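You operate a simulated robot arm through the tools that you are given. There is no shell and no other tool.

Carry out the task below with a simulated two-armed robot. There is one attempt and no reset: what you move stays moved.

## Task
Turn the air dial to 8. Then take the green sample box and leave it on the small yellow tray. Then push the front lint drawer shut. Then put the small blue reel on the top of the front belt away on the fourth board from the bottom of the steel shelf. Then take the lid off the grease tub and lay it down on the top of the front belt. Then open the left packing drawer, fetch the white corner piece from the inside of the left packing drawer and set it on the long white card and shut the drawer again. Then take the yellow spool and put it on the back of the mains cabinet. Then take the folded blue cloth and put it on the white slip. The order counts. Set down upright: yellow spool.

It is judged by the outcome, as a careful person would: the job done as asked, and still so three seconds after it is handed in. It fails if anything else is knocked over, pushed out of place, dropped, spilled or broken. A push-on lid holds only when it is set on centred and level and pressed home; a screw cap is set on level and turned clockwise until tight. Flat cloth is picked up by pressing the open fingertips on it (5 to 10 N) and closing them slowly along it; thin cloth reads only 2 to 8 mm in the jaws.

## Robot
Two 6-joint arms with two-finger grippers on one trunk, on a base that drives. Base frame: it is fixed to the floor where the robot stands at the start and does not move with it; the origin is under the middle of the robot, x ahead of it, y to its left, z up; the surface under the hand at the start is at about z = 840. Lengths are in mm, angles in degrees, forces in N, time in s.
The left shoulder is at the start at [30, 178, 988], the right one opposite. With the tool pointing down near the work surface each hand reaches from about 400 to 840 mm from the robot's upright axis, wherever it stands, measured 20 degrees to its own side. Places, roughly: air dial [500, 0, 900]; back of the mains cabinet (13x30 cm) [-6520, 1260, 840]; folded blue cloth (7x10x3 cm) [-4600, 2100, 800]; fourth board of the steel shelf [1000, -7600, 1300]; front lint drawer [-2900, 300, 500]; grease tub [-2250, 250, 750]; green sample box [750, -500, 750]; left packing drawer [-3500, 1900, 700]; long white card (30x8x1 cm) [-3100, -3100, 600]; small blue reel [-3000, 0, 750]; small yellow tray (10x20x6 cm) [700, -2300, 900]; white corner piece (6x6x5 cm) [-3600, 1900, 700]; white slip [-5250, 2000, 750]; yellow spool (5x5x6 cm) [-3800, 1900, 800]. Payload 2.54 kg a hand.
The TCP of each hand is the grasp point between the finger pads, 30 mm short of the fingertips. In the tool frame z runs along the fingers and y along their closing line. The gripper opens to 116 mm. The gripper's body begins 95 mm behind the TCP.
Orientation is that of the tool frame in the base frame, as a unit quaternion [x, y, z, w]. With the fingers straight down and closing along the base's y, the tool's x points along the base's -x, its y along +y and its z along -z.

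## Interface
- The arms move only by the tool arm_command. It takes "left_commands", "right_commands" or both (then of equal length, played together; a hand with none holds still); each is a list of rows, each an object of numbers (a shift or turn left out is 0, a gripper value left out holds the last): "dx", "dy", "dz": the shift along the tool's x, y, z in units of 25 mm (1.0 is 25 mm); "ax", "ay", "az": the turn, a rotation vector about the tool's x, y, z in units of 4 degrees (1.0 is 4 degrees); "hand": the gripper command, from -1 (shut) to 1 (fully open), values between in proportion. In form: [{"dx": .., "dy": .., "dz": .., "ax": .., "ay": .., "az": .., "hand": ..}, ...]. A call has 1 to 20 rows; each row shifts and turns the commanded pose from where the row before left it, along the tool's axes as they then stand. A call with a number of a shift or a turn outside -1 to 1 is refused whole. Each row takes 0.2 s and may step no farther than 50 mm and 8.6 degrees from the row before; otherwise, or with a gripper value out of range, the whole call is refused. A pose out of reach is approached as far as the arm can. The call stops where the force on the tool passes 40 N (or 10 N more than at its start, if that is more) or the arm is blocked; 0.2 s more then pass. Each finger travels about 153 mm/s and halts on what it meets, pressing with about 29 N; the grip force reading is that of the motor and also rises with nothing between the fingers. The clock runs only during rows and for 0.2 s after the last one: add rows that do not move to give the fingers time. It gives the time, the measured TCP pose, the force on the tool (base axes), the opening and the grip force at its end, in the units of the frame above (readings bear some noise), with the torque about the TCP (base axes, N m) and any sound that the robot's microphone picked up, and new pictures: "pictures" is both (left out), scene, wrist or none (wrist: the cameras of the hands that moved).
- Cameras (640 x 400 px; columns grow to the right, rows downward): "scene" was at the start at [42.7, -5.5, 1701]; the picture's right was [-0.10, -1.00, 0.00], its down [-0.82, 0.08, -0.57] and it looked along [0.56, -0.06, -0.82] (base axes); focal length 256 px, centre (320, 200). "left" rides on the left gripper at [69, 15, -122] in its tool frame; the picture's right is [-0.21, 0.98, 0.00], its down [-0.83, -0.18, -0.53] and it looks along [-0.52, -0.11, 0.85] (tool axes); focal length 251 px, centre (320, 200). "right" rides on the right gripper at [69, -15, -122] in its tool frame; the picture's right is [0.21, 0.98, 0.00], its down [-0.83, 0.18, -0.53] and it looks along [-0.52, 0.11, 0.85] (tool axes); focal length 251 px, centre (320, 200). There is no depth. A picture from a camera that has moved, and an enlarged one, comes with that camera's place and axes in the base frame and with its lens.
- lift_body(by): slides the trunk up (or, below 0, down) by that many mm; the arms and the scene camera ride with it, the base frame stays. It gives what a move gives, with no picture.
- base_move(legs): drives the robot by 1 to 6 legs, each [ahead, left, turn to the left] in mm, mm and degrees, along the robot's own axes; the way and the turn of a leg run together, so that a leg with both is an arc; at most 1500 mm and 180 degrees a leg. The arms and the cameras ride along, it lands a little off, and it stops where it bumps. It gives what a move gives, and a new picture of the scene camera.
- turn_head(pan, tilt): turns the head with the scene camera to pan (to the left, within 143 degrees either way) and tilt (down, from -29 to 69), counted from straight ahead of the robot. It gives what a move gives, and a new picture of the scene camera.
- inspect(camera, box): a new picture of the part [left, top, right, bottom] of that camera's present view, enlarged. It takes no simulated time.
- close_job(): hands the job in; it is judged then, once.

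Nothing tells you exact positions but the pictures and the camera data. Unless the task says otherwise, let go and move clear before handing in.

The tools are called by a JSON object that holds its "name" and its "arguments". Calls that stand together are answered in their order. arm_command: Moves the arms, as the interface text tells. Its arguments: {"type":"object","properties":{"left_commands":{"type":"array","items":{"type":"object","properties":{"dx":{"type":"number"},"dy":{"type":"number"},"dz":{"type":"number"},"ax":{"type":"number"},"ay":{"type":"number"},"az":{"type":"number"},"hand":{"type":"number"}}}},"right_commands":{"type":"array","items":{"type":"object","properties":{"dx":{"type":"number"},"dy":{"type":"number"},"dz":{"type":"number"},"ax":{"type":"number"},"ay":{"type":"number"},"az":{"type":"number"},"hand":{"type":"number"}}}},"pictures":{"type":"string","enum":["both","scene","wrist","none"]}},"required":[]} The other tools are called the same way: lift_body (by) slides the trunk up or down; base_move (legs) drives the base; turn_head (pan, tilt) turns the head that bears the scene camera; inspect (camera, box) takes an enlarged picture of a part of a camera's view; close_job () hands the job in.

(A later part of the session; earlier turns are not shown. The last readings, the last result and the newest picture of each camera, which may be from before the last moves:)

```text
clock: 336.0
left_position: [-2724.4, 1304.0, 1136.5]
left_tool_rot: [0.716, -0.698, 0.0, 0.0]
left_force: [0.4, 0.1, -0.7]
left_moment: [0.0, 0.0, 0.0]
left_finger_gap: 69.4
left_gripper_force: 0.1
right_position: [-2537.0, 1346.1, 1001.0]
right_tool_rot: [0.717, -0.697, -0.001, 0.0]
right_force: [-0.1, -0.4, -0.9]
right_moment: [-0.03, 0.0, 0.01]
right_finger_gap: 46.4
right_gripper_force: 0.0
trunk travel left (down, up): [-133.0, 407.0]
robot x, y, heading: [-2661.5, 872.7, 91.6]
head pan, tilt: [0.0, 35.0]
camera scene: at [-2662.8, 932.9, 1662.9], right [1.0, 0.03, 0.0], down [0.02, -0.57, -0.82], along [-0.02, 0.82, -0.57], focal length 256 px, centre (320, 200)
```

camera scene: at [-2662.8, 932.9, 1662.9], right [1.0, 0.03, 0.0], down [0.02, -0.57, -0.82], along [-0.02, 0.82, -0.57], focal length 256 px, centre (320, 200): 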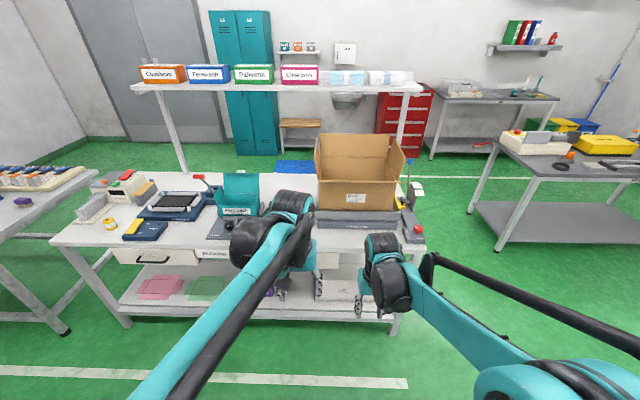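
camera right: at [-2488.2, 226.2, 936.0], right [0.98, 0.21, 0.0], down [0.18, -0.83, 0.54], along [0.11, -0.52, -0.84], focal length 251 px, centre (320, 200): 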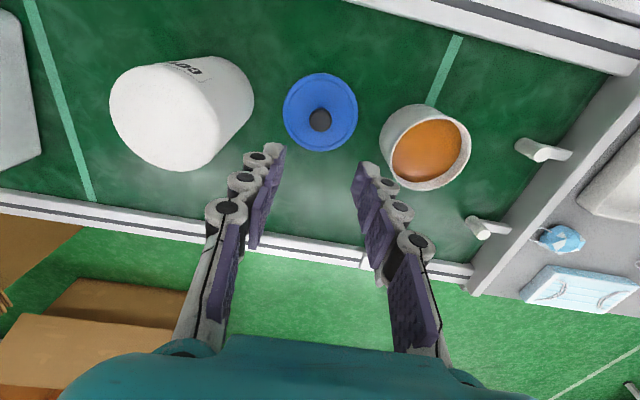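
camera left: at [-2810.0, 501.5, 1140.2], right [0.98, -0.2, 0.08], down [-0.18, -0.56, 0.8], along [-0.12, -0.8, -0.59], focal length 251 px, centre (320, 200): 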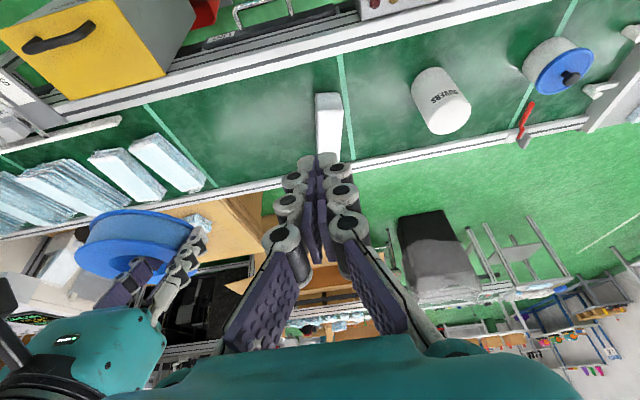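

The left packing drawer (black handle) is at about [−3514, 1745, 700] and the yellow spool near [−3770, 1906]. I'll slide left in front of it.

{"name": "base_move", "arguments": {"legs": [[0, 0, -1.6], [0, 800, 0]]}}

{"name": "turn_head", "arguments": {"pan": 0, "tilt": 45}}

{"name": "inspect", "arguments": {"camera": "scene", "box": [200, 150, 440, 300]}}

```text
clock: 340.6
left_position: [-3511.7, 1299.9, 1135.8]
left_tool_rot: [0.708, -0.706, 0.0, 0.0]
left_force: [-0.6, 1.0, 0.6]
left_moment: [0.0, -0.01, 0.03]
left_finger_gap: 69.6
left_gripper_force: 0.1
right_position: [-3322.7, 1339.9, 999.5]
right_tool_rot: [0.71, -0.704, -0.001, -0.003]
right_force: [-0.8, 0.0, 1.3]
right_moment: [0.0, -0.01, -0.01]
right_finger_gap: 46.4
right_gripper_force: 0.0
trunk travel left (down, up): [-133.0, 407.0]
robot x, y, heading: [-3460.6, 865.0, 90.6]
head pan, tilt: [0.0, 35.0]
camera scene: at [-3458.1, 928.8, 1662.9], right [1.0, 0.01, 0.0], down [0.01, -0.57, -0.82], along [-0.01, 0.82, -0.57], focal length 256 px, centre (320, 200)
```

scene: 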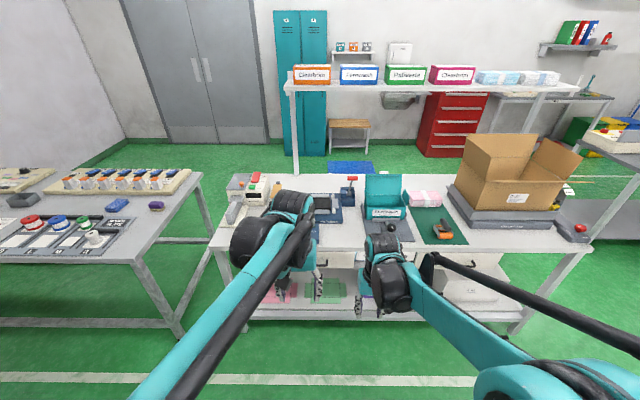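

```text
clock: 341.3
left_position: [-3511.0, 1301.5, 1136.7]
left_tool_rot: [0.709, -0.706, 0.0, -0.001]
left_force: [0.1, -0.4, -0.7]
left_moment: [-0.05, 0.0, -0.02]
left_finger_gap: 69.5
left_gripper_force: 0.1
right_position: [-3321.7, 1338.9, 1000.0]
right_tool_rot: [0.71, -0.704, -0.001, -0.002]
right_force: [1.0, -0.6, -0.9]
right_moment: [-0.06, 0.02, -0.06]
right_finger_gap: 46.4
right_gripper_force: 0.1
trunk travel left (down, up): [-133.0, 407.0]
robot x, y, heading: [-3456.7, 869.3, 90.5]
head pan, tilt: [0.0, 45.0]
camera scene: at [-3457.3, 922.1, 1648.1], right [1.0, 0.01, 0.0], down [0.01, -0.71, -0.71], along [-0.01, 0.71, -0.71], focal length 256 px, centre (320, 200)
```

scene: 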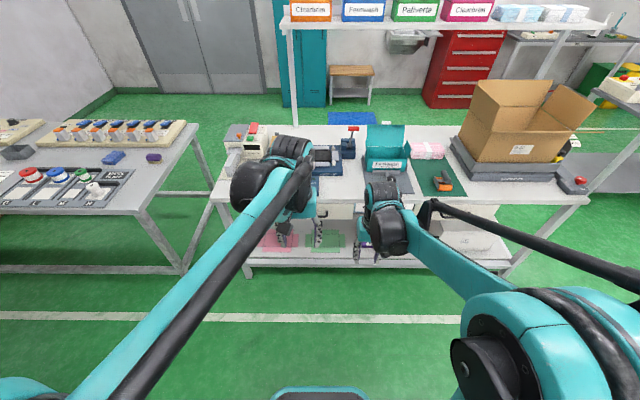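

```text
2.67 times, centred on (320, 225) of scene
camera zoom: at [-3457.3, 922.1, 1648.1], right [1.0, 0.01, 0.0], down [0.01, -0.71, -0.71], along [-0.01, 0.71, -0.71], focal length 682 px, centre (320, 133)
```

zoom: 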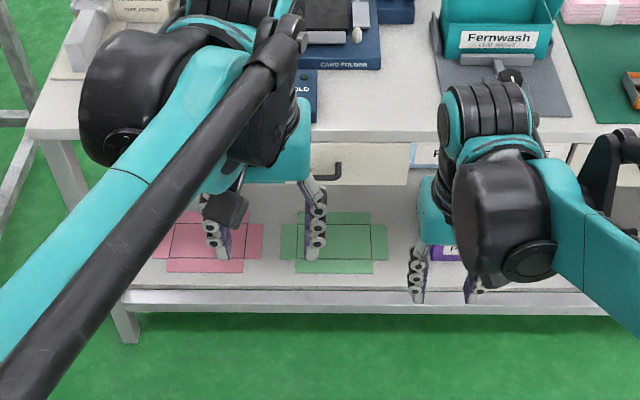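

{"name": "inspect", "arguments": {"camera": "left", "box": [0, 0, 640, 400]}}

{"name": "inspect", "arguments": {"camera": "right", "box": [0, 0, 640, 400]}}

```text
1.00 times, centred on (320, 200) of left (not enlarged: the box is as wide or as high as the picture)
camera zoom: at [-3525.9, 1232.1, 1258.4], right [-0.98, 0.21, 0.0], down [0.18, 0.83, 0.53], along [0.11, 0.52, -0.85], focal length 251 px, centre (320, 200)
```

zoom: 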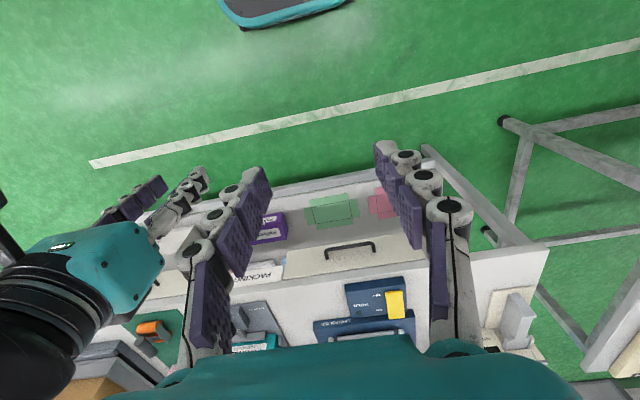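

```text
1.00 times, centred on (320, 200) of right (not enlarged: the box is as wide or as high as the picture)
camera zoom: at [-3306.5, 1270.9, 1122.1], right [-0.97, -0.22, 0.0], down [-0.19, 0.82, 0.54], along [-0.12, 0.52, -0.84], focal length 251 px, centre (320, 200)
```

zoom: 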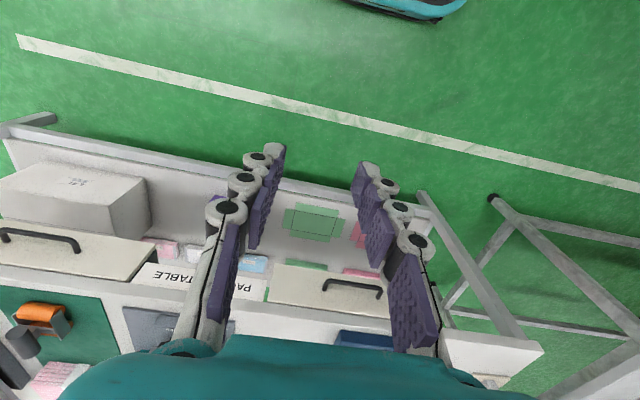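

The drawer's bow handle is centred at about [−3508, 1765, 680]. I'll shift left so the right hand faces it, lower the trunk, and turn the right hand so that its fingers close above and below/behind the bar.

{"name": "base_move", "arguments": {"legs": [[0, 190, -0.4]]}}

{"name": "lift_body", "arguments": {"by": -130}}

{"name": "arm_command", "arguments": {"right_commands": [{"az": -1, "hand": 0.0}, {"az": -1}, {"az": -1}, {"az": -1}, {"az": -1}, {"az": -1}, {"az": -1}, {"az": -1}, {"az": -1}, {"az": -1}, {"az": -1}, {"az": -1}, {"az": -1}, {"az": -1}, {"az": -1}, {"az": -1}, {"az": -1}, {"az": -1}, {"az": -1}, {"az": -1}], "pictures": "none"}}

```text
clock: 342.9
left_position: [-3700.9, 1299.1, 1136.6]
left_tool_rot: [-0.706, 0.708, 0.001, 0.0]
left_force: [0.0, 0.7, 0.2]
left_moment: [0.0, -0.05, -0.01]
left_finger_gap: 69.7
left_gripper_force: 0.0
right_position: [-3511.2, 1338.1, 999.8]
right_tool_rot: [0.708, -0.706, 0.0, -0.002]
right_force: [-0.4, -0.1, -0.3]
right_moment: [0.03, -0.01, -0.01]
right_finger_gap: 46.4
right_gripper_force: 0.0
trunk travel left (down, up): [-133.0, 407.0]
robot x, y, heading: [-3646.6, 869.1, 90.1]
head pan, tilt: [0.0, 45.0]
camera scene: at [-3648.8, 920.9, 1648.1], right [1.0, 0.0, 0.0], down [0.0, -0.71, -0.71], along [0.0, 0.71, -0.71], focal length 256 px, centre (320, 200)
```

scene: 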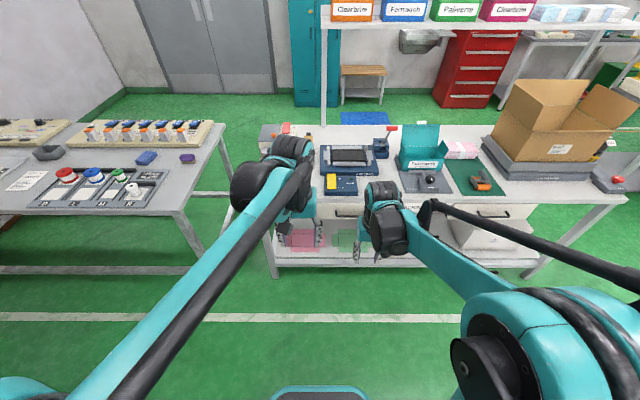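

```text
clock: 344.5
left_position: [-3699.9, 1299.4, 1006.9]
left_tool_rot: [-0.706, 0.708, 0.0, 0.0]
left_force: [0.7, 1.2, 0.8]
left_moment: [-0.01, 0.01, -0.04]
left_finger_gap: 69.8
left_gripper_force: 0.0
right_position: [-3509.3, 1337.1, 870.4]
right_tool_rot: [0.708, -0.706, -0.001, -0.002]
right_force: [-0.6, -0.1, 0.4]
right_moment: [0.02, 0.02, -0.02]
right_finger_gap: 46.3
right_gripper_force: 0.0
trunk travel left (down, up): [-3.0, 537.0]
robot x, y, heading: [-3648.0, 868.8, 90.1]
head pan, tilt: [0.0, 45.0]
```

```text
clock: 348.7
left_position: [-3699.4, 1299.7, 1006.3]
left_tool_rot: [-0.707, 0.708, 0.0, 0.001]
left_force: [0.0, -0.6, 0.1]
left_moment: [0.02, -0.03, 0.0]
left_finger_gap: 69.5
left_gripper_force: 0.1
right_position: [-3509.5, 1336.6, 870.1]
right_tool_rot: [0.996, -0.084, 0.002, -0.001]
right_force: [0.2, 0.1, -0.2]
right_moment: [0.02, -0.03, -0.02]
right_finger_gap: 57.8
right_gripper_force: 0.1
trunk travel left (down, up): [-3.0, 537.0]
robot x, y, heading: [-3648.8, 867.4, 90.1]
head pan, tilt: [0.0, 45.0]
```

{"name": "arm_command", "arguments": {"right_commands": [{"az": -1}, {"az": -1}, {"az": -0.42}, {"ax": 1}, {"ax": 1}, {"ax": 1}, {"ax": 1}, {"ax": 1}, {"ax": 1}, {"ax": 1}, {"ax": 1}, {"ax": 1}, {"ax": 1}, {"ax": 1}, {}]}}

{"name": "inspect", "arguments": {"camera": "scene", "box": [270, 150, 470, 280]}}

```text
clock: 351.9
left_position: [-3700.3, 1299.9, 1006.4]
left_tool_rot: [-0.706, 0.708, 0.0, 0.001]
left_force: [0.7, 0.6, 0.3]
left_moment: [-0.01, 0.0, 0.02]
left_finger_gap: 69.6
left_gripper_force: 0.0
right_position: [-3509.5, 1337.8, 870.3]
right_tool_rot: [0.926, 0.0, 0.002, -0.376]
right_force: [0.6, 0.0, 0.0]
right_moment: [0.0, 0.01, 0.02]
right_finger_gap: 57.8
right_gripper_force: 0.0
trunk travel left (down, up): [-3.0, 537.0]
robot x, y, heading: [-3645.1, 868.4, 90.1]
head pan, tilt: [0.0, 45.0]
camera scene: at [-3647.0, 920.9, 1518.1], right [1.0, 0.0, 0.0], down [0.0, -0.71, -0.71], along [0.0, 0.71, -0.71], focal length 256 px, centre (320, 200)
camera right: at [-3440.8, 1263.7, 968.1], right [0.21, -0.7, -0.68], down [-0.83, -0.5, 0.25], along [-0.52, 0.51, -0.69], focal length 251 px, centre (320, 200)
```

scene: 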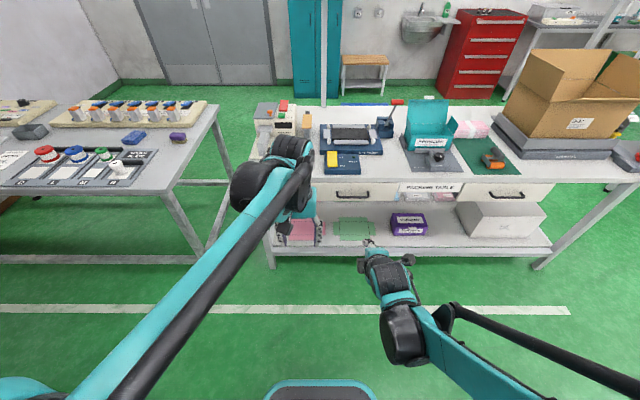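
right: 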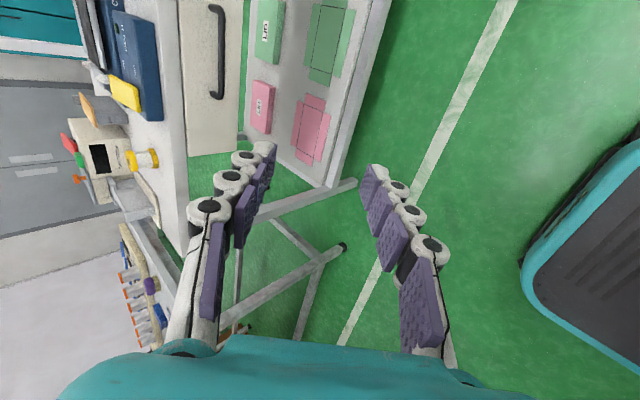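

```text
3.08 times, centred on (370, 215) of scene
camera zoom: at [-3647.0, 920.9, 1518.1], right [1.0, 0.0, 0.0], down [0.0, -0.71, -0.71], along [0.0, 0.71, -0.71], focal length 786 px, centre (166, 154)
```

zoom: 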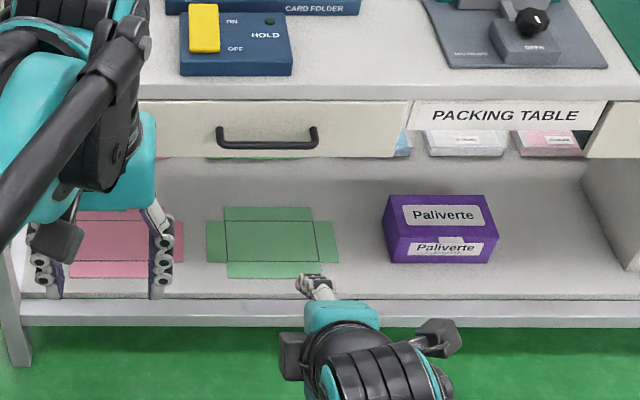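

I see the bow handle clearly; its bar is at about [−3496, 1762, 697], roughly 38 mm off the drawer face. I'll drive closer and line the tilted hand up with it.

{"name": "base_move", "arguments": {"legs": [[163, 0, 0]]}}

{"name": "arm_command", "arguments": {"right_commands": [{"dx": 0.058, "dy": -0.293, "dz": 0.942, "hand": -0.38}, {"dx": 0.058, "dy": -0.293, "dz": 0.942}, {"dx": 0.058, "dy": -0.293, "dz": 0.942}, {"dx": 0.058, "dy": -0.293, "dz": 0.942}, {"dx": 0.058, "dy": -0.293, "dz": 0.942}, {"dx": 0.058, "dy": -0.293, "dz": 0.942}, {"dx": 0.058, "dy": -0.293, "dz": 0.942}, {"dx": 0.058, "dy": -0.293, "dz": 0.942}, {"dx": 0.058, "dy": -0.293, "dz": 0.942}, {}]}}

{"name": "inspect", "arguments": {"camera": "scene", "box": [310, 160, 430, 240]}}

```text
clock: 353.3
left_position: [-3700.4, 1465.2, 1005.8]
left_tool_rot: [-0.706, 0.708, 0.0, 0.0]
left_force: [-0.5, -0.3, -1.3]
left_moment: [-0.03, 0.01, 0.04]
left_finger_gap: 69.6
left_gripper_force: 0.0
right_position: [-3510.8, 1502.7, 869.4]
right_tool_rot: [0.927, 0.0, 0.001, -0.375]
right_force: [-0.2, -0.3, -0.3]
right_moment: [-0.04, 0.0, 0.01]
right_finger_gap: 58.0
right_gripper_force: 0.0
trunk travel left (down, up): [-3.0, 537.0]
robot x, y, heading: [-3650.9, 1028.9, 90.3]
head pan, tilt: [0.0, 45.0]
camera scene: at [-3647.7, 1087.1, 1518.0], right [1.0, 0.0, 0.0], down [0.0, -0.71, -0.71], along [0.0, 0.71, -0.71], focal length 256 px, centre (320, 200)
```

scene: 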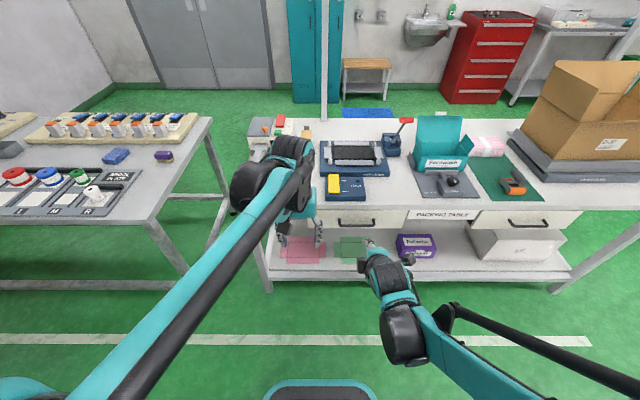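

```text
clock: 355.5
left_position: [-3700.6, 1464.1, 1006.5]
left_tool_rot: [-0.706, 0.708, 0.0, 0.001]
left_force: [-0.8, 0.7, 0.1]
left_moment: [-0.04, 0.01, 0.02]
left_finger_gap: 69.7
left_gripper_force: 0.1
right_position: [-3498.0, 1695.3, 762.1]
right_tool_rot: [0.927, 0.0, 0.001, -0.376]
right_force: [-0.1, 0.8, 0.4]
right_moment: [0.02, 0.01, -0.01]
right_finger_gap: 35.7
right_gripper_force: 0.0
trunk travel left (down, up): [-3.0, 537.0]
robot x, y, heading: [-3648.5, 1032.1, 90.1]
head pan, tilt: [0.0, 45.0]
camera scene: at [-3647.8, 1085.6, 1518.1], right [1.0, 0.0, 0.0], down [0.0, -0.71, -0.71], along [0.0, 0.71, -0.71], focal length 256 px, centre (320, 200)
camera right: at [-3429.0, 1622.4, 860.7], right [0.21, -0.7, -0.68], down [-0.83, -0.5, 0.25], along [-0.52, 0.51, -0.69], focal length 251 px, centre (320, 200)
```

scene: 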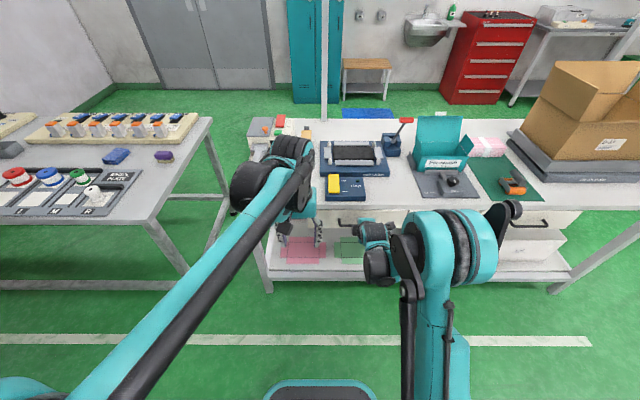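
right: 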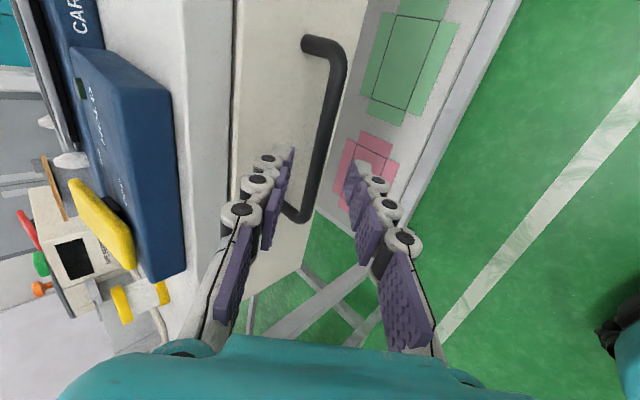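

```text
5.00 times, centred on (370, 200) of scene
camera zoom: at [-3647.8, 1085.6, 1518.1], right [1.0, 0.0, 0.0], down [0.0, -0.71, -0.71], along [0.0, 0.71, -0.71], focal length 1278 px, centre (70, 200)
```

zoom: 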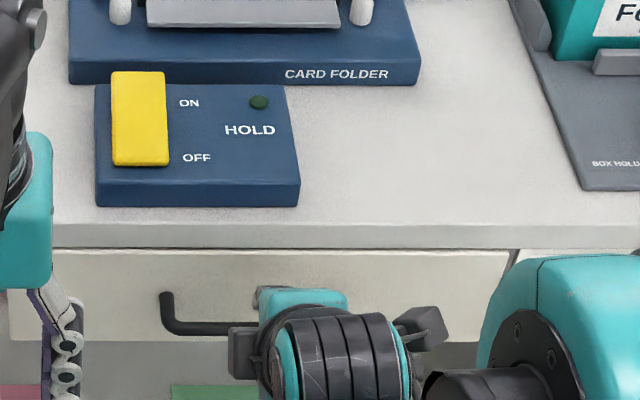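

All views agree on the bar at about [−3495, 1735, 720], centred between the fingers and 58 mm ahead. I'll advance 40 mm and close.

{"name": "arm_command", "arguments": {"right_commands": [{"dz": 0.5}, {"dz": 0.5}, {"dz": 0.4}, {"dz": 0.2}, {}], "pictures": "wrist"}}

```text
clock: 356.7
left_position: [-3700.3, 1464.4, 1006.2]
left_tool_rot: [-0.707, 0.708, 0.0, 0.001]
left_force: [0.0, 0.7, 0.5]
left_moment: [0.01, 0.01, -0.04]
left_finger_gap: 69.9
left_gripper_force: 0.1
right_position: [-3498.5, 1724.4, 735.7]
right_tool_rot: [0.927, 0.0, 0.001, -0.375]
right_force: [0.2, -1.0, -0.1]
right_moment: [0.01, 0.0, -0.02]
right_finger_gap: 36.0
right_gripper_force: 0.2
trunk travel left (down, up): [-3.0, 537.0]
robot x, y, heading: [-3651.6, 1036.3, 90.2]
head pan, tilt: [0.0, 45.0]
camera right: at [-3428.5, 1650.5, 833.8], right [0.21, -0.7, -0.68], down [-0.83, -0.5, 0.26], along [-0.52, 0.51, -0.69], focal length 251 px, centre (320, 200)
```

right: 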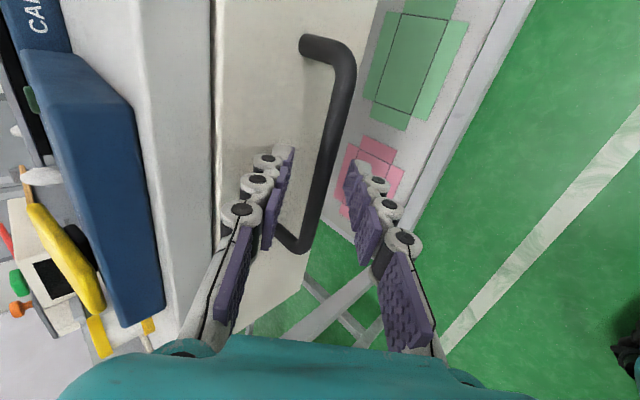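

{"name": "arm_command", "arguments": {"right_commands": [{"hand": -0.6}, {"hand": -0.75}, {"hand": -0.9}, {}], "pictures": "wrist"}}

```text
clock: 357.7
left_position: [-3699.6, 1464.3, 1006.1]
left_tool_rot: [-0.707, 0.708, 0.001, 0.001]
left_force: [0.1, -0.1, 1.0]
left_moment: [-0.01, -0.04, 0.01]
left_finger_gap: 69.6
left_gripper_force: 0.1
right_position: [-3498.1, 1723.3, 735.1]
right_tool_rot: [0.927, -0.001, 0.002, -0.375]
right_force: [-0.3, -8.1, -9.2]
right_moment: [-0.31, -0.07, 0.07]
right_finger_gap: 13.5
right_gripper_force: 5.2
trunk travel left (down, up): [-3.0, 537.0]
robot x, y, heading: [-3649.6, 1029.0, 90.3]
head pan, tilt: [0.0, 45.0]
camera right: at [-3428.5, 1650.2, 833.6], right [0.21, -0.7, -0.68], down [-0.83, -0.5, 0.26], along [-0.52, 0.51, -0.69], focal length 251 px, centre (320, 200)
```

right: 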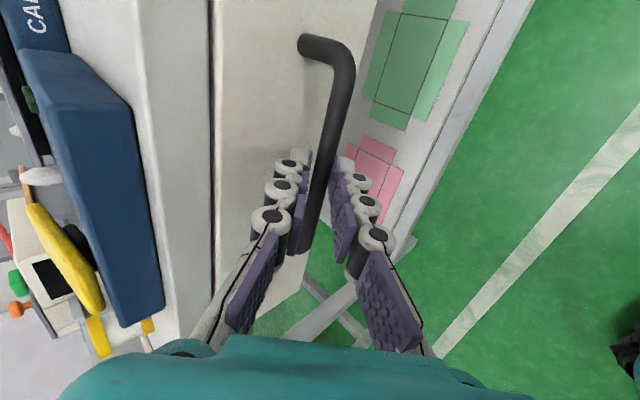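

{"name": "arm_command", "arguments": {"right_commands": [{"hand": -1}, {}, {}], "pictures": "none"}}

```text
clock: 358.5
left_position: [-3700.1, 1465.7, 1006.6]
left_tool_rot: [-0.707, 0.708, 0.001, 0.0]
left_force: [0.4, 0.4, -0.5]
left_moment: [-0.02, 0.03, -0.01]
left_finger_gap: 69.7
left_gripper_force: 0.1
right_position: [-3497.8, 1723.4, 734.5]
right_tool_rot: [0.927, -0.001, 0.002, -0.374]
right_force: [-1.5, -18.9, -19.5]
right_moment: [-0.69, -0.36, 0.39]
right_finger_gap: 11.4
right_gripper_force: 38.6
trunk travel left (down, up): [-3.0, 537.0]
robot x, y, heading: [-3649.3, 1029.6, 90.3]
head pan, tilt: [0.0, 45.0]
```

The bar is gripped. I'll relieve the side load and pull by backing the base a little first.

{"name": "arm_command", "arguments": {"right_commands": [{"dy": 0.12}, {}], "pictures": "none"}}

{"name": "base_move", "arguments": {"legs": [[-60, 0, 0]]}}

```text
clock: 359.1
left_position: [-3700.7, 1464.5, 1006.3]
left_tool_rot: [-0.706, 0.708, 0.001, 0.001]
left_force: [-1.4, 0.1, -0.3]
left_moment: [-0.04, 0.0, 0.0]
left_finger_gap: 69.4
left_gripper_force: 0.1
right_position: [-3498.3, 1722.8, 734.4]
right_tool_rot: [0.926, 0.0, 0.001, -0.377]
right_force: [-2.3, 1.2, 1.4]
right_moment: [0.04, -0.23, 0.54]
right_finger_gap: 11.3
right_gripper_force: 38.2
trunk travel left (down, up): [-3.0, 537.0]
robot x, y, heading: [-3646.6, 1033.2, 90.2]
head pan, tilt: [0.0, 45.0]
```

```text
clock: 360.1
left_position: [-3700.5, 1403.4, 1006.0]
left_tool_rot: [-0.706, 0.708, 0.001, 0.001]
left_force: [0.4, 0.3, 0.2]
left_moment: [0.0, 0.0, -0.03]
left_finger_gap: 69.7
left_gripper_force: 0.0
right_position: [-3496.9, 1660.2, 734.5]
right_tool_rot: [0.926, 0.0, 0.001, -0.377]
right_force: [-3.7, -1.3, 9.4]
right_moment: [0.16, -0.24, 0.49]
right_finger_gap: 11.4
right_gripper_force: 38.1
trunk travel left (down, up): [-3.0, 537.0]
robot x, y, heading: [-3643.4, 968.7, 90.2]
head pan, tilt: [0.0, 45.0]
camera scene: at [-3648.1, 1023.1, 1518.2], right [1.0, 0.0, 0.0], down [0.0, -0.71, -0.71], along [0.0, 0.71, -0.71], focal length 256 px, centre (320, 200)
```

scene: 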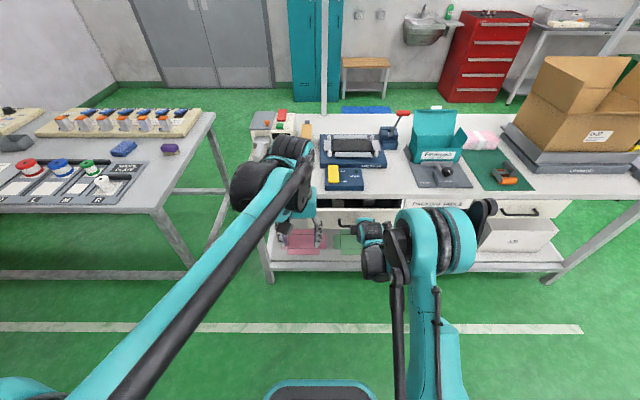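

The drawer follows. I'll pull further.

{"name": "base_move", "arguments": {"legs": [[-110, 0, 0]]}}

{"name": "inspect", "arguments": {"camera": "scene", "box": [270, 150, 470, 280]}}

```text
clock: 361.3
left_position: [-3699.7, 1293.3, 1007.1]
left_tool_rot: [0.708, -0.707, -0.001, 0.0]
left_force: [-0.4, 0.9, 0.7]
left_moment: [-0.02, -0.03, -0.01]
left_finger_gap: 69.6
left_gripper_force: 0.1
right_position: [-3498.6, 1550.8, 734.7]
right_tool_rot: [0.926, 0.0, 0.001, -0.377]
right_force: [0.3, -0.9, 8.8]
right_moment: [0.17, -0.37, 0.33]
right_finger_gap: 11.5
right_gripper_force: 37.9
trunk travel left (down, up): [-3.0, 537.0]
robot x, y, heading: [-3649.2, 860.3, 90.2]
head pan, tilt: [0.0, 45.0]
camera scene: at [-3647.3, 914.2, 1518.2], right [1.0, 0.01, 0.0], down [0.0, -0.71, -0.71], along [0.0, 0.71, -0.71], focal length 256 px, centre (320, 200)
```

scene: 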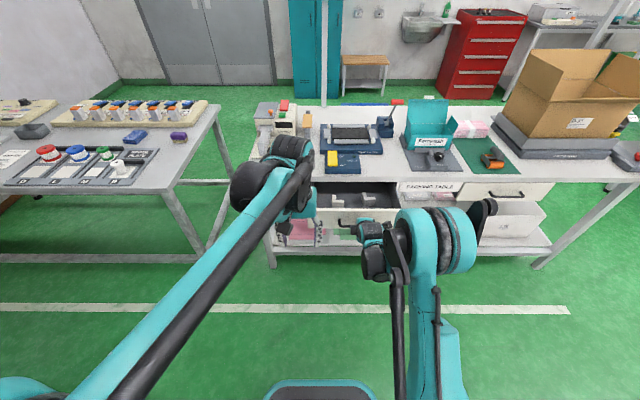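

```text
3.08 times, centred on (370, 215) of scene
camera zoom: at [-3647.3, 914.2, 1518.2], right [1.0, 0.01, 0.0], down [0.0, -0.71, -0.71], along [0.0, 0.71, -0.71], focal length 786 px, centre (166, 154)
```

zoom: 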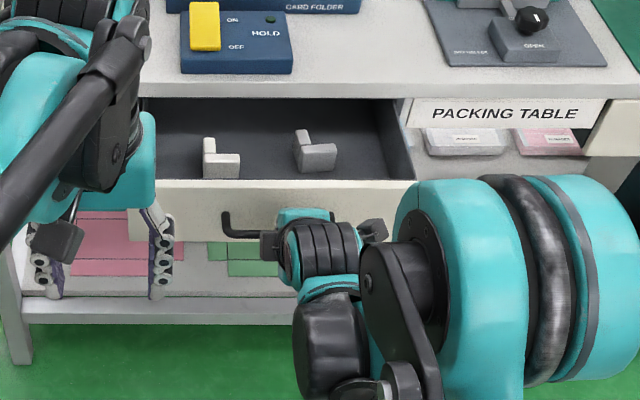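

Two corner pieces are inside: a white one at left and a grey one at right. I'll open it a bit more, then let go of the handle.

{"name": "base_move", "arguments": {"legs": [[-70, 0, 0]]}}

{"name": "inspect", "arguments": {"camera": "scene", "box": [270, 140, 470, 270]}}

```text
clock: 362.3
left_position: [-3698.8, 1222.9, 1006.9]
left_tool_rot: [0.707, -0.707, 0.0, -0.001]
left_force: [0.0, 0.0, -0.9]
left_moment: [0.03, 0.0, 0.01]
left_finger_gap: 69.7
left_gripper_force: 0.1
right_position: [-3497.2, 1480.0, 733.3]
right_tool_rot: [0.926, 0.001, 0.001, -0.377]
right_force: [-2.9, -1.2, 9.3]
right_moment: [0.17, -0.36, 0.4]
right_finger_gap: 11.6
right_gripper_force: 38.0
trunk travel left (down, up): [-3.0, 537.0]
robot x, y, heading: [-3650.0, 793.5, 90.3]
head pan, tilt: [0.0, 45.0]
camera scene: at [-3647.1, 843.7, 1518.2], right [1.0, 0.01, 0.0], down [0.0, -0.71, -0.71], along [0.0, 0.71, -0.71], focal length 256 px, centre (320, 200)
```

scene: 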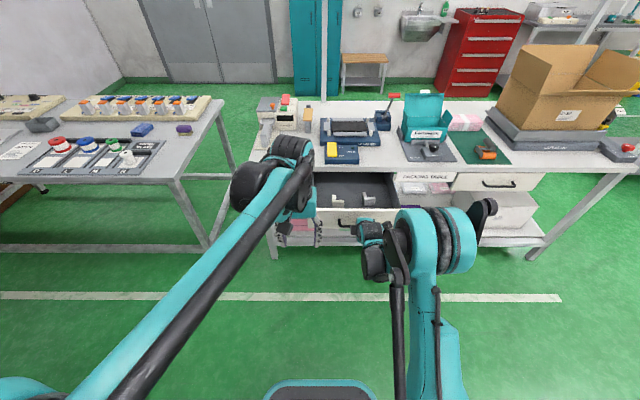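

```text
3.08 times, centred on (370, 205) of scene
camera zoom: at [-3647.1, 843.7, 1518.2], right [1.0, 0.01, 0.0], down [0.0, -0.71, -0.71], along [0.0, 0.71, -0.71], focal length 786 px, centre (166, 185)
```

zoom: 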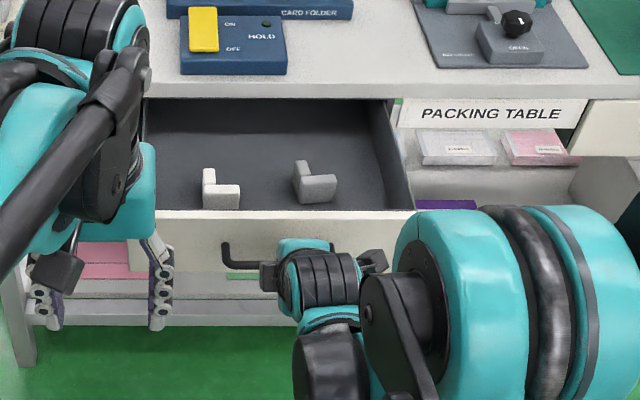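

Open wide enough. I'll release the handle, back the hand away, and bring it upright again.

{"name": "arm_command", "arguments": {"right_commands": [{"hand": -0.6}, {"hand": -0.38}, {}, {"dz": -0.5}, {"dz": -1}, {"dz": -1}, {"dz": -1}, {"dz": -1}, {}], "pictures": "wrist"}}

{"name": "arm_command", "arguments": {"right_commands": [{"ax": -1}, {"ax": -1}, {"ax": -1}, {"ax": -1}, {"ax": -1}, {"ax": -1}, {"ax": -1}, {"ax": -1}, {"ax": -1}, {"ax": -1}, {"ax": -1}, {"dz": -1, "az": 1}, {"dz": -1, "az": 1}, {"dz": -1, "az": 1}, {"dz": -1, "az": 1}, {"az": 1}, {"az": 1}, {"az": 1}, {"az": 1}], "pictures": "none"}}

{"name": "arm_command", "arguments": {"right_commands": [{"az": 1}, {"az": 1}, {"az": 1}, {"az": 1}, {"az": 1}, {"az": 1}, {"az": 1}, {"az": 1}, {"az": 1}, {"az": 1}, {"az": 1}, {"az": 1}, {"az": 1}, {"az": 1}, {"az": 0.42}, {}], "pictures": "wrist"}}

```text
clock: 364.3
left_position: [-3699.0, 1224.1, 1006.8]
left_tool_rot: [-0.707, 0.707, 0.001, 0.0]
left_force: [-0.6, -0.2, 0.6]
left_moment: [-0.01, -0.01, 0.0]
left_finger_gap: 69.7
left_gripper_force: 0.1
right_position: [-3498.7, 1403.4, 814.2]
right_tool_rot: [0.927, 0.001, 0.0, -0.376]
right_force: [-0.4, -0.1, 0.1]
right_moment: [-0.03, 0.0, -0.01]
right_finger_gap: 36.2
right_gripper_force: 0.0
trunk travel left (down, up): [-3.0, 537.0]
robot x, y, heading: [-3651.0, 790.2, 90.1]
head pan, tilt: [0.0, 45.0]
camera right: at [-3428.8, 1330.6, 912.4], right [0.22, -0.7, -0.68], down [-0.83, -0.5, 0.26], along [-0.52, 0.51, -0.69], focal length 251 px, centre (320, 200)
```

right: 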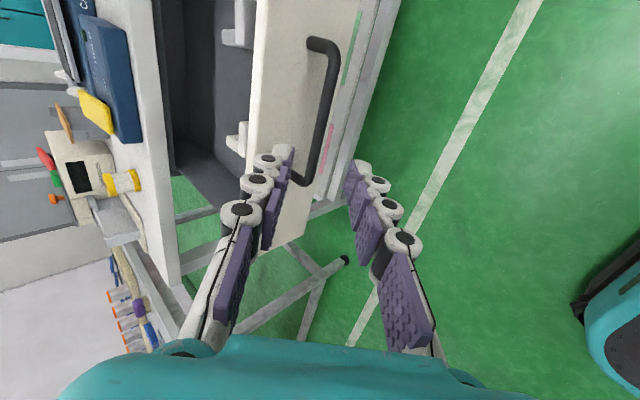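

```text
clock: 368.3
left_position: [-3699.6, 1223.2, 1005.3]
left_tool_rot: [0.707, -0.707, -0.001, -0.001]
left_force: [-0.6, -0.6, 0.0]
left_moment: [-0.02, -0.02, -0.02]
left_finger_gap: 69.6
left_gripper_force: 0.1
right_position: [-3497.3, 1403.1, 913.6]
right_tool_rot: [0.961, -0.276, 0.001, -0.002]
right_force: [-0.1, 0.3, -0.1]
right_moment: [-0.02, 0.02, 0.03]
right_finger_gap: 35.8
right_gripper_force: 0.1
trunk travel left (down, up): [-3.0, 537.0]
robot x, y, heading: [-3645.6, 790.2, 90.3]
head pan, tilt: [0.0, 45.0]
```

```text
clock: 371.7
left_position: [-3700.7, 1223.3, 1005.7]
left_tool_rot: [0.707, -0.707, -0.001, 0.0]
left_force: [0.5, 1.0, 0.3]
left_moment: [0.03, 0.01, 0.01]
left_finger_gap: 69.6
left_gripper_force: 0.1
right_position: [-3497.2, 1402.0, 913.6]
right_tool_rot: [0.709, -0.705, -0.001, -0.002]
right_force: [-0.1, -0.3, 0.8]
right_moment: [-0.01, -0.02, -0.04]
right_finger_gap: 36.1
right_gripper_force: 0.1
trunk travel left (down, up): [-3.0, 537.0]
robot x, y, heading: [-3647.6, 792.3, 90.2]
head pan, tilt: [0.0, 45.0]
camera right: at [-3481.7, 1333.6, 1036.4], right [-0.98, -0.22, 0.0], down [-0.19, 0.82, 0.54], along [-0.12, 0.52, -0.84], focal length 251 px, centre (320, 200)
```

right: 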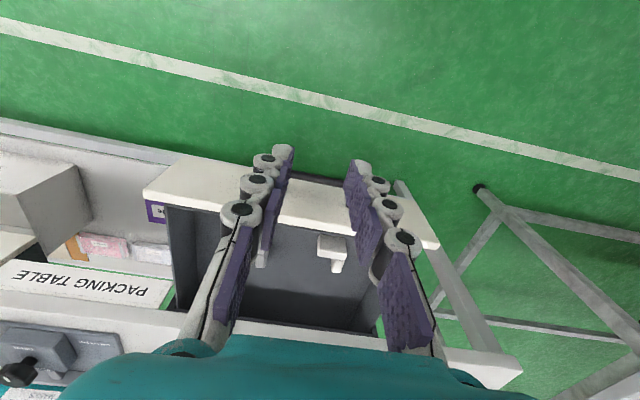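

{"name": "base_move", "arguments": {"legs": [[150, 0, 0]]}}

{"name": "inspect", "arguments": {"camera": "right", "box": [200, 100, 440, 300]}}

{"name": "inspect", "arguments": {"camera": "scene", "box": [290, 170, 430, 260]}}

{"name": "inspect", "arguments": {"camera": "left", "box": [0, 0, 640, 400]}}

```text
clock: 373.1
left_position: [-3700.6, 1375.2, 1005.7]
left_tool_rot: [-0.707, 0.707, 0.0, 0.001]
left_force: [0.3, 0.6, -0.7]
left_moment: [-0.06, 0.0, 0.02]
left_finger_gap: 69.4
left_gripper_force: 0.0
right_position: [-3499.8, 1554.5, 914.1]
right_tool_rot: [0.71, -0.705, 0.0, -0.001]
right_force: [-0.1, 1.3, 1.0]
right_moment: [-0.05, 0.02, -0.02]
right_finger_gap: 35.9
right_gripper_force: 0.0
trunk travel left (down, up): [-3.0, 537.0]
robot x, y, heading: [-3643.4, 942.6, 90.2]
head pan, tilt: [0.0, 45.0]
camera scene: at [-3647.5, 996.8, 1518.0], right [1.0, 0.01, 0.0], down [0.0, -0.71, -0.71], along [0.0, 0.71, -0.71], focal length 256 px, centre (320, 200)
```

scene: 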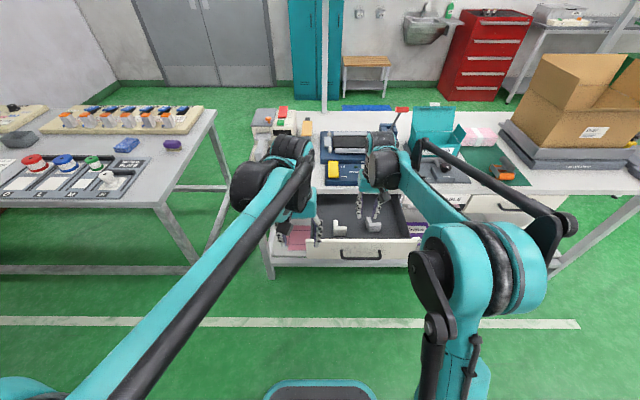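

```text
2.00 times, centred on (320, 200) of right
camera zoom: at [-3483.0, 1485.0, 1035.7], right [-0.98, -0.22, 0.0], down [-0.19, 0.82, 0.54], along [-0.12, 0.52, -0.84], focal length 503 px, centre (320, 200)
```

zoom: 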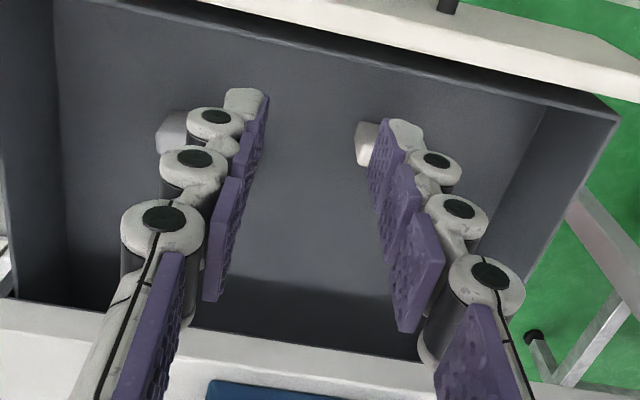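

```text
4.44 times, centred on (360, 215) of scene
camera zoom: at [-3647.5, 996.8, 1518.0], right [1.0, 0.01, 0.0], down [0.0, -0.71, -0.71], along [0.0, 0.71, -0.71], focal length 1136 px, centre (142, 133)
```

zoom: 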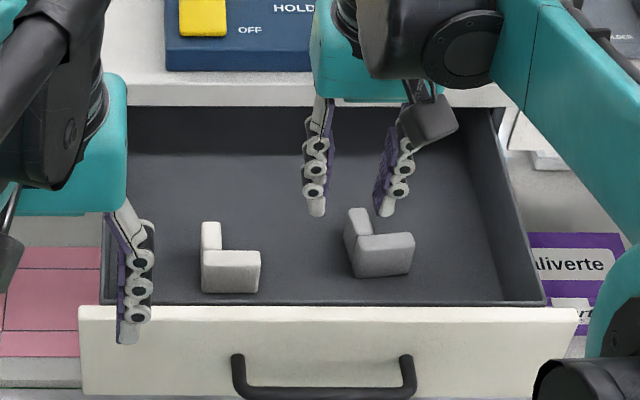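

```text
1.00 times, centred on (320, 200) of left (not enlarged: the box is as wide or as high as the picture)
camera zoom: at [-3715.1, 1306.7, 1127.9], right [-0.98, 0.21, 0.0], down [0.18, 0.83, 0.53], along [0.11, 0.52, -0.85], focal length 251 px, centre (320, 200)
```

zoom: 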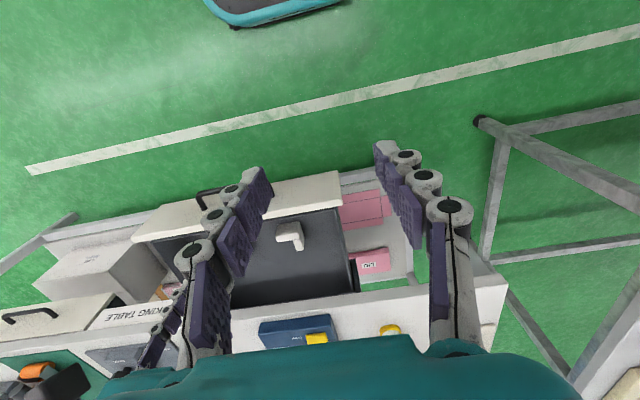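

{"name": "inspect", "arguments": {"camera": "left", "box": [240, 190, 360, 280]}}

{"name": "inspect", "arguments": {"camera": "scene", "box": [320, 205, 370, 245]}}

```text
4.44 times, centred on (300, 235) of left
camera zoom: at [-3715.1, 1306.7, 1127.9], right [-0.98, 0.21, 0.0], down [0.18, 0.83, 0.53], along [0.11, 0.52, -0.85], focal length 1118 px, centre (409, 44)
```

zoom: 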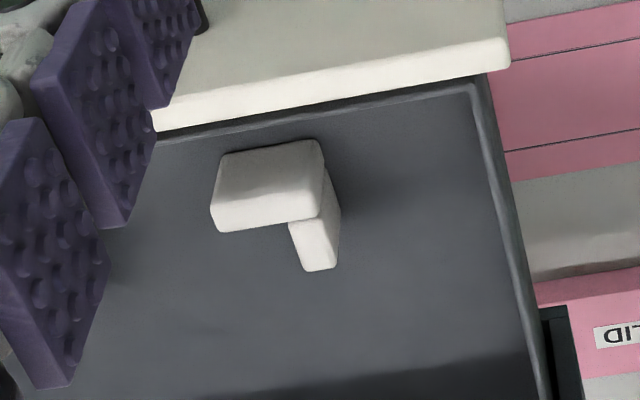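

```text
10.00 times, centred on (345, 225) of scene
camera zoom: at [-3647.5, 996.8, 1518.0], right [1.0, 0.01, 0.0], down [0.0, -0.71, -0.71], along [0.0, 0.71, -0.71], focal length 2556 px, centre (70, -50)
```

zoom: 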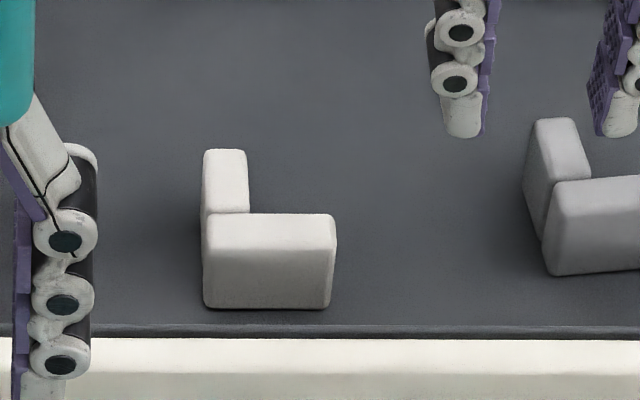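

The white piece is an L: its free leg spans x −3594…−3575, y 1663…1695, top z ≈ 698. I'll go over that leg with the right hand.

{"name": "arm_command", "arguments": {"right_commands": [{"dx": -0.837, "dy": 0.565, "dz": 0.8, "hand": -0.24}, {"dx": -0.837, "dy": 0.565, "dz": 0.8}, {"dx": -0.837, "dy": 0.565, "dz": 0.8}, {"dx": -0.837, "dy": 0.565, "dz": 0.8}, {"dx": -0.837, "dy": 0.565, "dz": 0.8}, {"dx": -0.837, "dy": 0.565, "dz": 0.8}, {}]}}

{"name": "inspect", "arguments": {"camera": "right", "box": [200, 40, 440, 220]}}

{"name": "inspect", "arguments": {"camera": "left", "box": [240, 190, 360, 280]}}

```text
clock: 374.6
left_position: [-3701.0, 1373.3, 1005.4]
left_tool_rot: [0.708, -0.707, -0.001, 0.0]
left_force: [-0.7, 0.0, -0.7]
left_moment: [-0.01, 0.03, 0.0]
left_finger_gap: 69.6
left_gripper_force: 0.1
right_position: [-3585.0, 1676.1, 795.4]
right_tool_rot: [0.71, -0.705, -0.001, -0.002]
right_force: [-0.6, 0.2, 0.1]
right_moment: [-0.01, 0.02, -0.04]
right_finger_gap: 44.3
right_gripper_force: 0.1
trunk travel left (down, up): [-3.0, 537.0]
robot x, y, heading: [-3645.7, 940.6, 90.3]
head pan, tilt: [0.0, 45.0]
camera scene: at [-3647.5, 995.0, 1518.1], right [1.0, 0.01, 0.0], down [0.0, -0.71, -0.71], along [0.0, 0.71, -0.71], focal length 256 px, centre (320, 200)
camera right: at [-3568.0, 1607.9, 918.3], right [-0.98, -0.22, 0.0], down [-0.19, 0.82, 0.54], along [-0.12, 0.52, -0.84], focal length 251 px, centre (320, 200)
```

scene: 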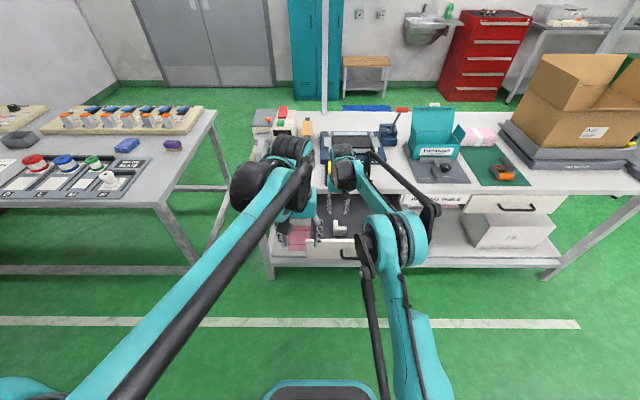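
right: 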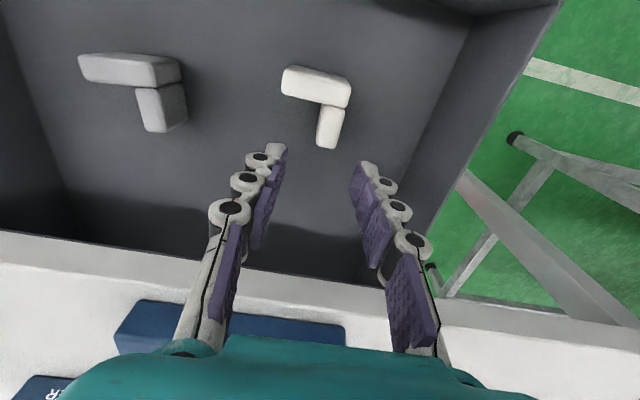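

```text
2.22 times, centred on (320, 130) of right
camera zoom: at [-3568.0, 1607.9, 918.3], right [-0.98, -0.22, 0.0], down [-0.19, 0.82, 0.54], along [-0.12, 0.52, -0.84], focal length 559 px, centre (320, 356)
```

zoom: 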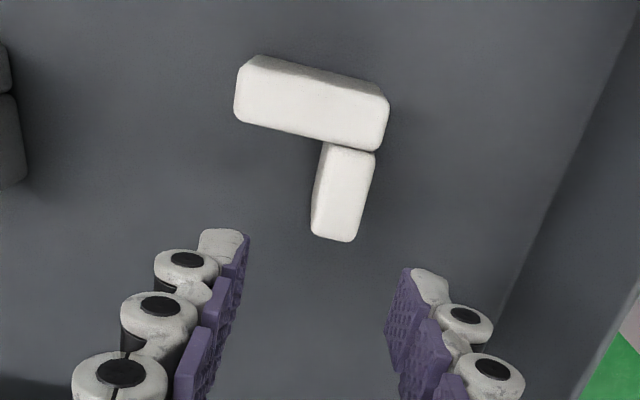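

```text
4.44 times, centred on (300, 235) of left
camera zoom: at [-3715.1, 1305.3, 1128.5], right [-0.98, 0.21, 0.0], down [0.18, 0.83, 0.53], along [0.11, 0.52, -0.84], focal length 1118 px, centre (409, 44)
```

zoom: 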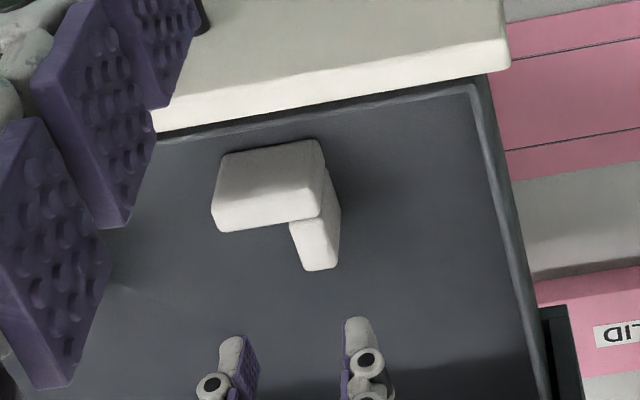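

{"name": "arm_command", "arguments": {"right_commands": [{"dx": 0.24, "dy": 0.14, "dz": 0.9}, {"dz": 0.9}, {"dz": 0.9}, {"dz": 0.6}, {"dz": 0.4}, {}], "pictures": "wrist"}}

{"name": "inspect", "arguments": {"camera": "left", "box": [240, 190, 360, 280]}}

```text
clock: 376.1
left_position: [-3701.2, 1372.8, 1007.3]
left_tool_rot: [-0.707, 0.707, 0.001, 0.0]
left_force: [0.2, 0.5, 0.0]
left_moment: [-0.02, -0.02, 0.0]
left_finger_gap: 69.6
left_gripper_force: 0.1
right_position: [-3587.6, 1670.6, 702.3]
right_tool_rot: [0.71, -0.704, -0.001, -0.002]
right_force: [1.0, 1.6, 17.7]
right_moment: [-0.1, -0.01, -0.01]
right_finger_gap: 43.5
right_gripper_force: 7.9
trunk travel left (down, up): [-3.0, 537.0]
robot x, y, heading: [-3646.0, 941.3, 90.3]
head pan, tilt: [0.0, 45.0]
camera right: at [-3571.4, 1602.3, 824.5], right [-0.98, -0.22, 0.0], down [-0.19, 0.82, 0.54], along [-0.12, 0.52, -0.84], focal length 251 px, centre (320, 200)
```

right: 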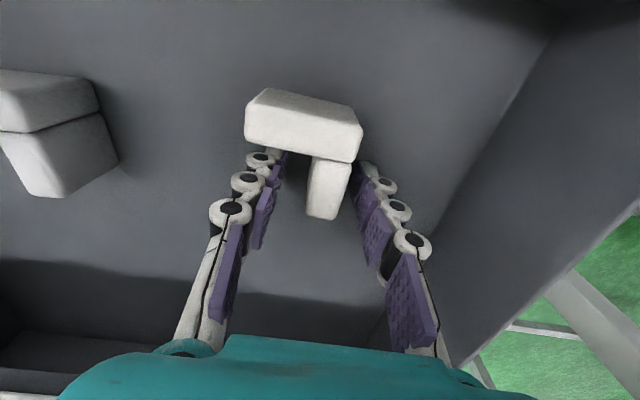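

```text
4.44 times, centred on (300, 235) of left
camera zoom: at [-3715.3, 1304.6, 1128.9], right [-0.98, 0.21, 0.0], down [0.18, 0.82, 0.54], along [0.11, 0.52, -0.84], focal length 1118 px, centre (409, 44)
```

zoom: 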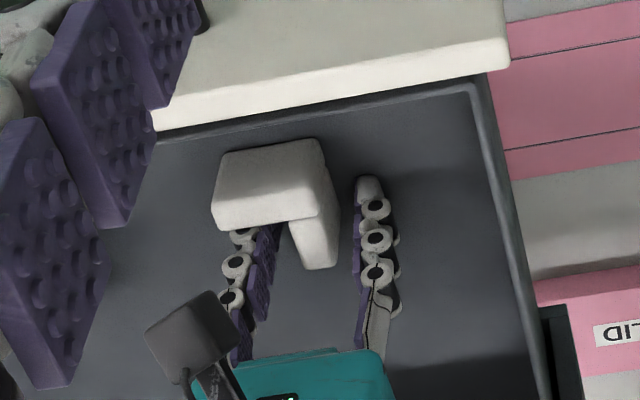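

{"name": "arm_command", "arguments": {"right_commands": [{"dz": -0.12}, {"hand": -0.4}, {"hand": -0.55}, {"hand": -0.7}, {"hand": -0.85}, {}], "pictures": "wrist"}}

```text
clock: 377.4
left_position: [-3700.1, 1374.4, 1006.6]
left_tool_rot: [0.707, -0.707, 0.0, 0.0]
left_force: [0.9, 0.3, -0.5]
left_moment: [-0.02, 0.03, -0.02]
left_finger_gap: 69.7
left_gripper_force: 0.0
right_position: [-3586.6, 1671.5, 704.0]
right_tool_rot: [0.709, -0.705, 0.0, -0.002]
right_force: [-0.3, 0.4, 0.2]
right_moment: [0.03, -0.01, -0.01]
right_finger_gap: 16.4
right_gripper_force: 29.4
trunk travel left (down, up): [-3.0, 537.0]
robot x, y, heading: [-3646.1, 943.9, 90.4]
head pan, tilt: [0.0, 45.0]
camera right: at [-3571.1, 1603.2, 826.7], right [-0.98, -0.22, 0.0], down [-0.19, 0.82, 0.54], along [-0.12, 0.52, -0.84], focal length 251 px, centre (320, 200)
```

right: 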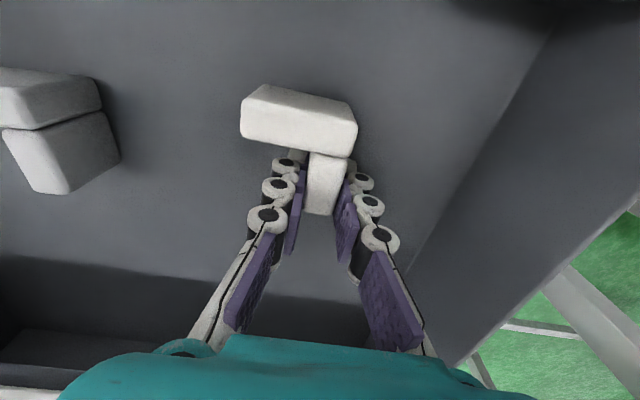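

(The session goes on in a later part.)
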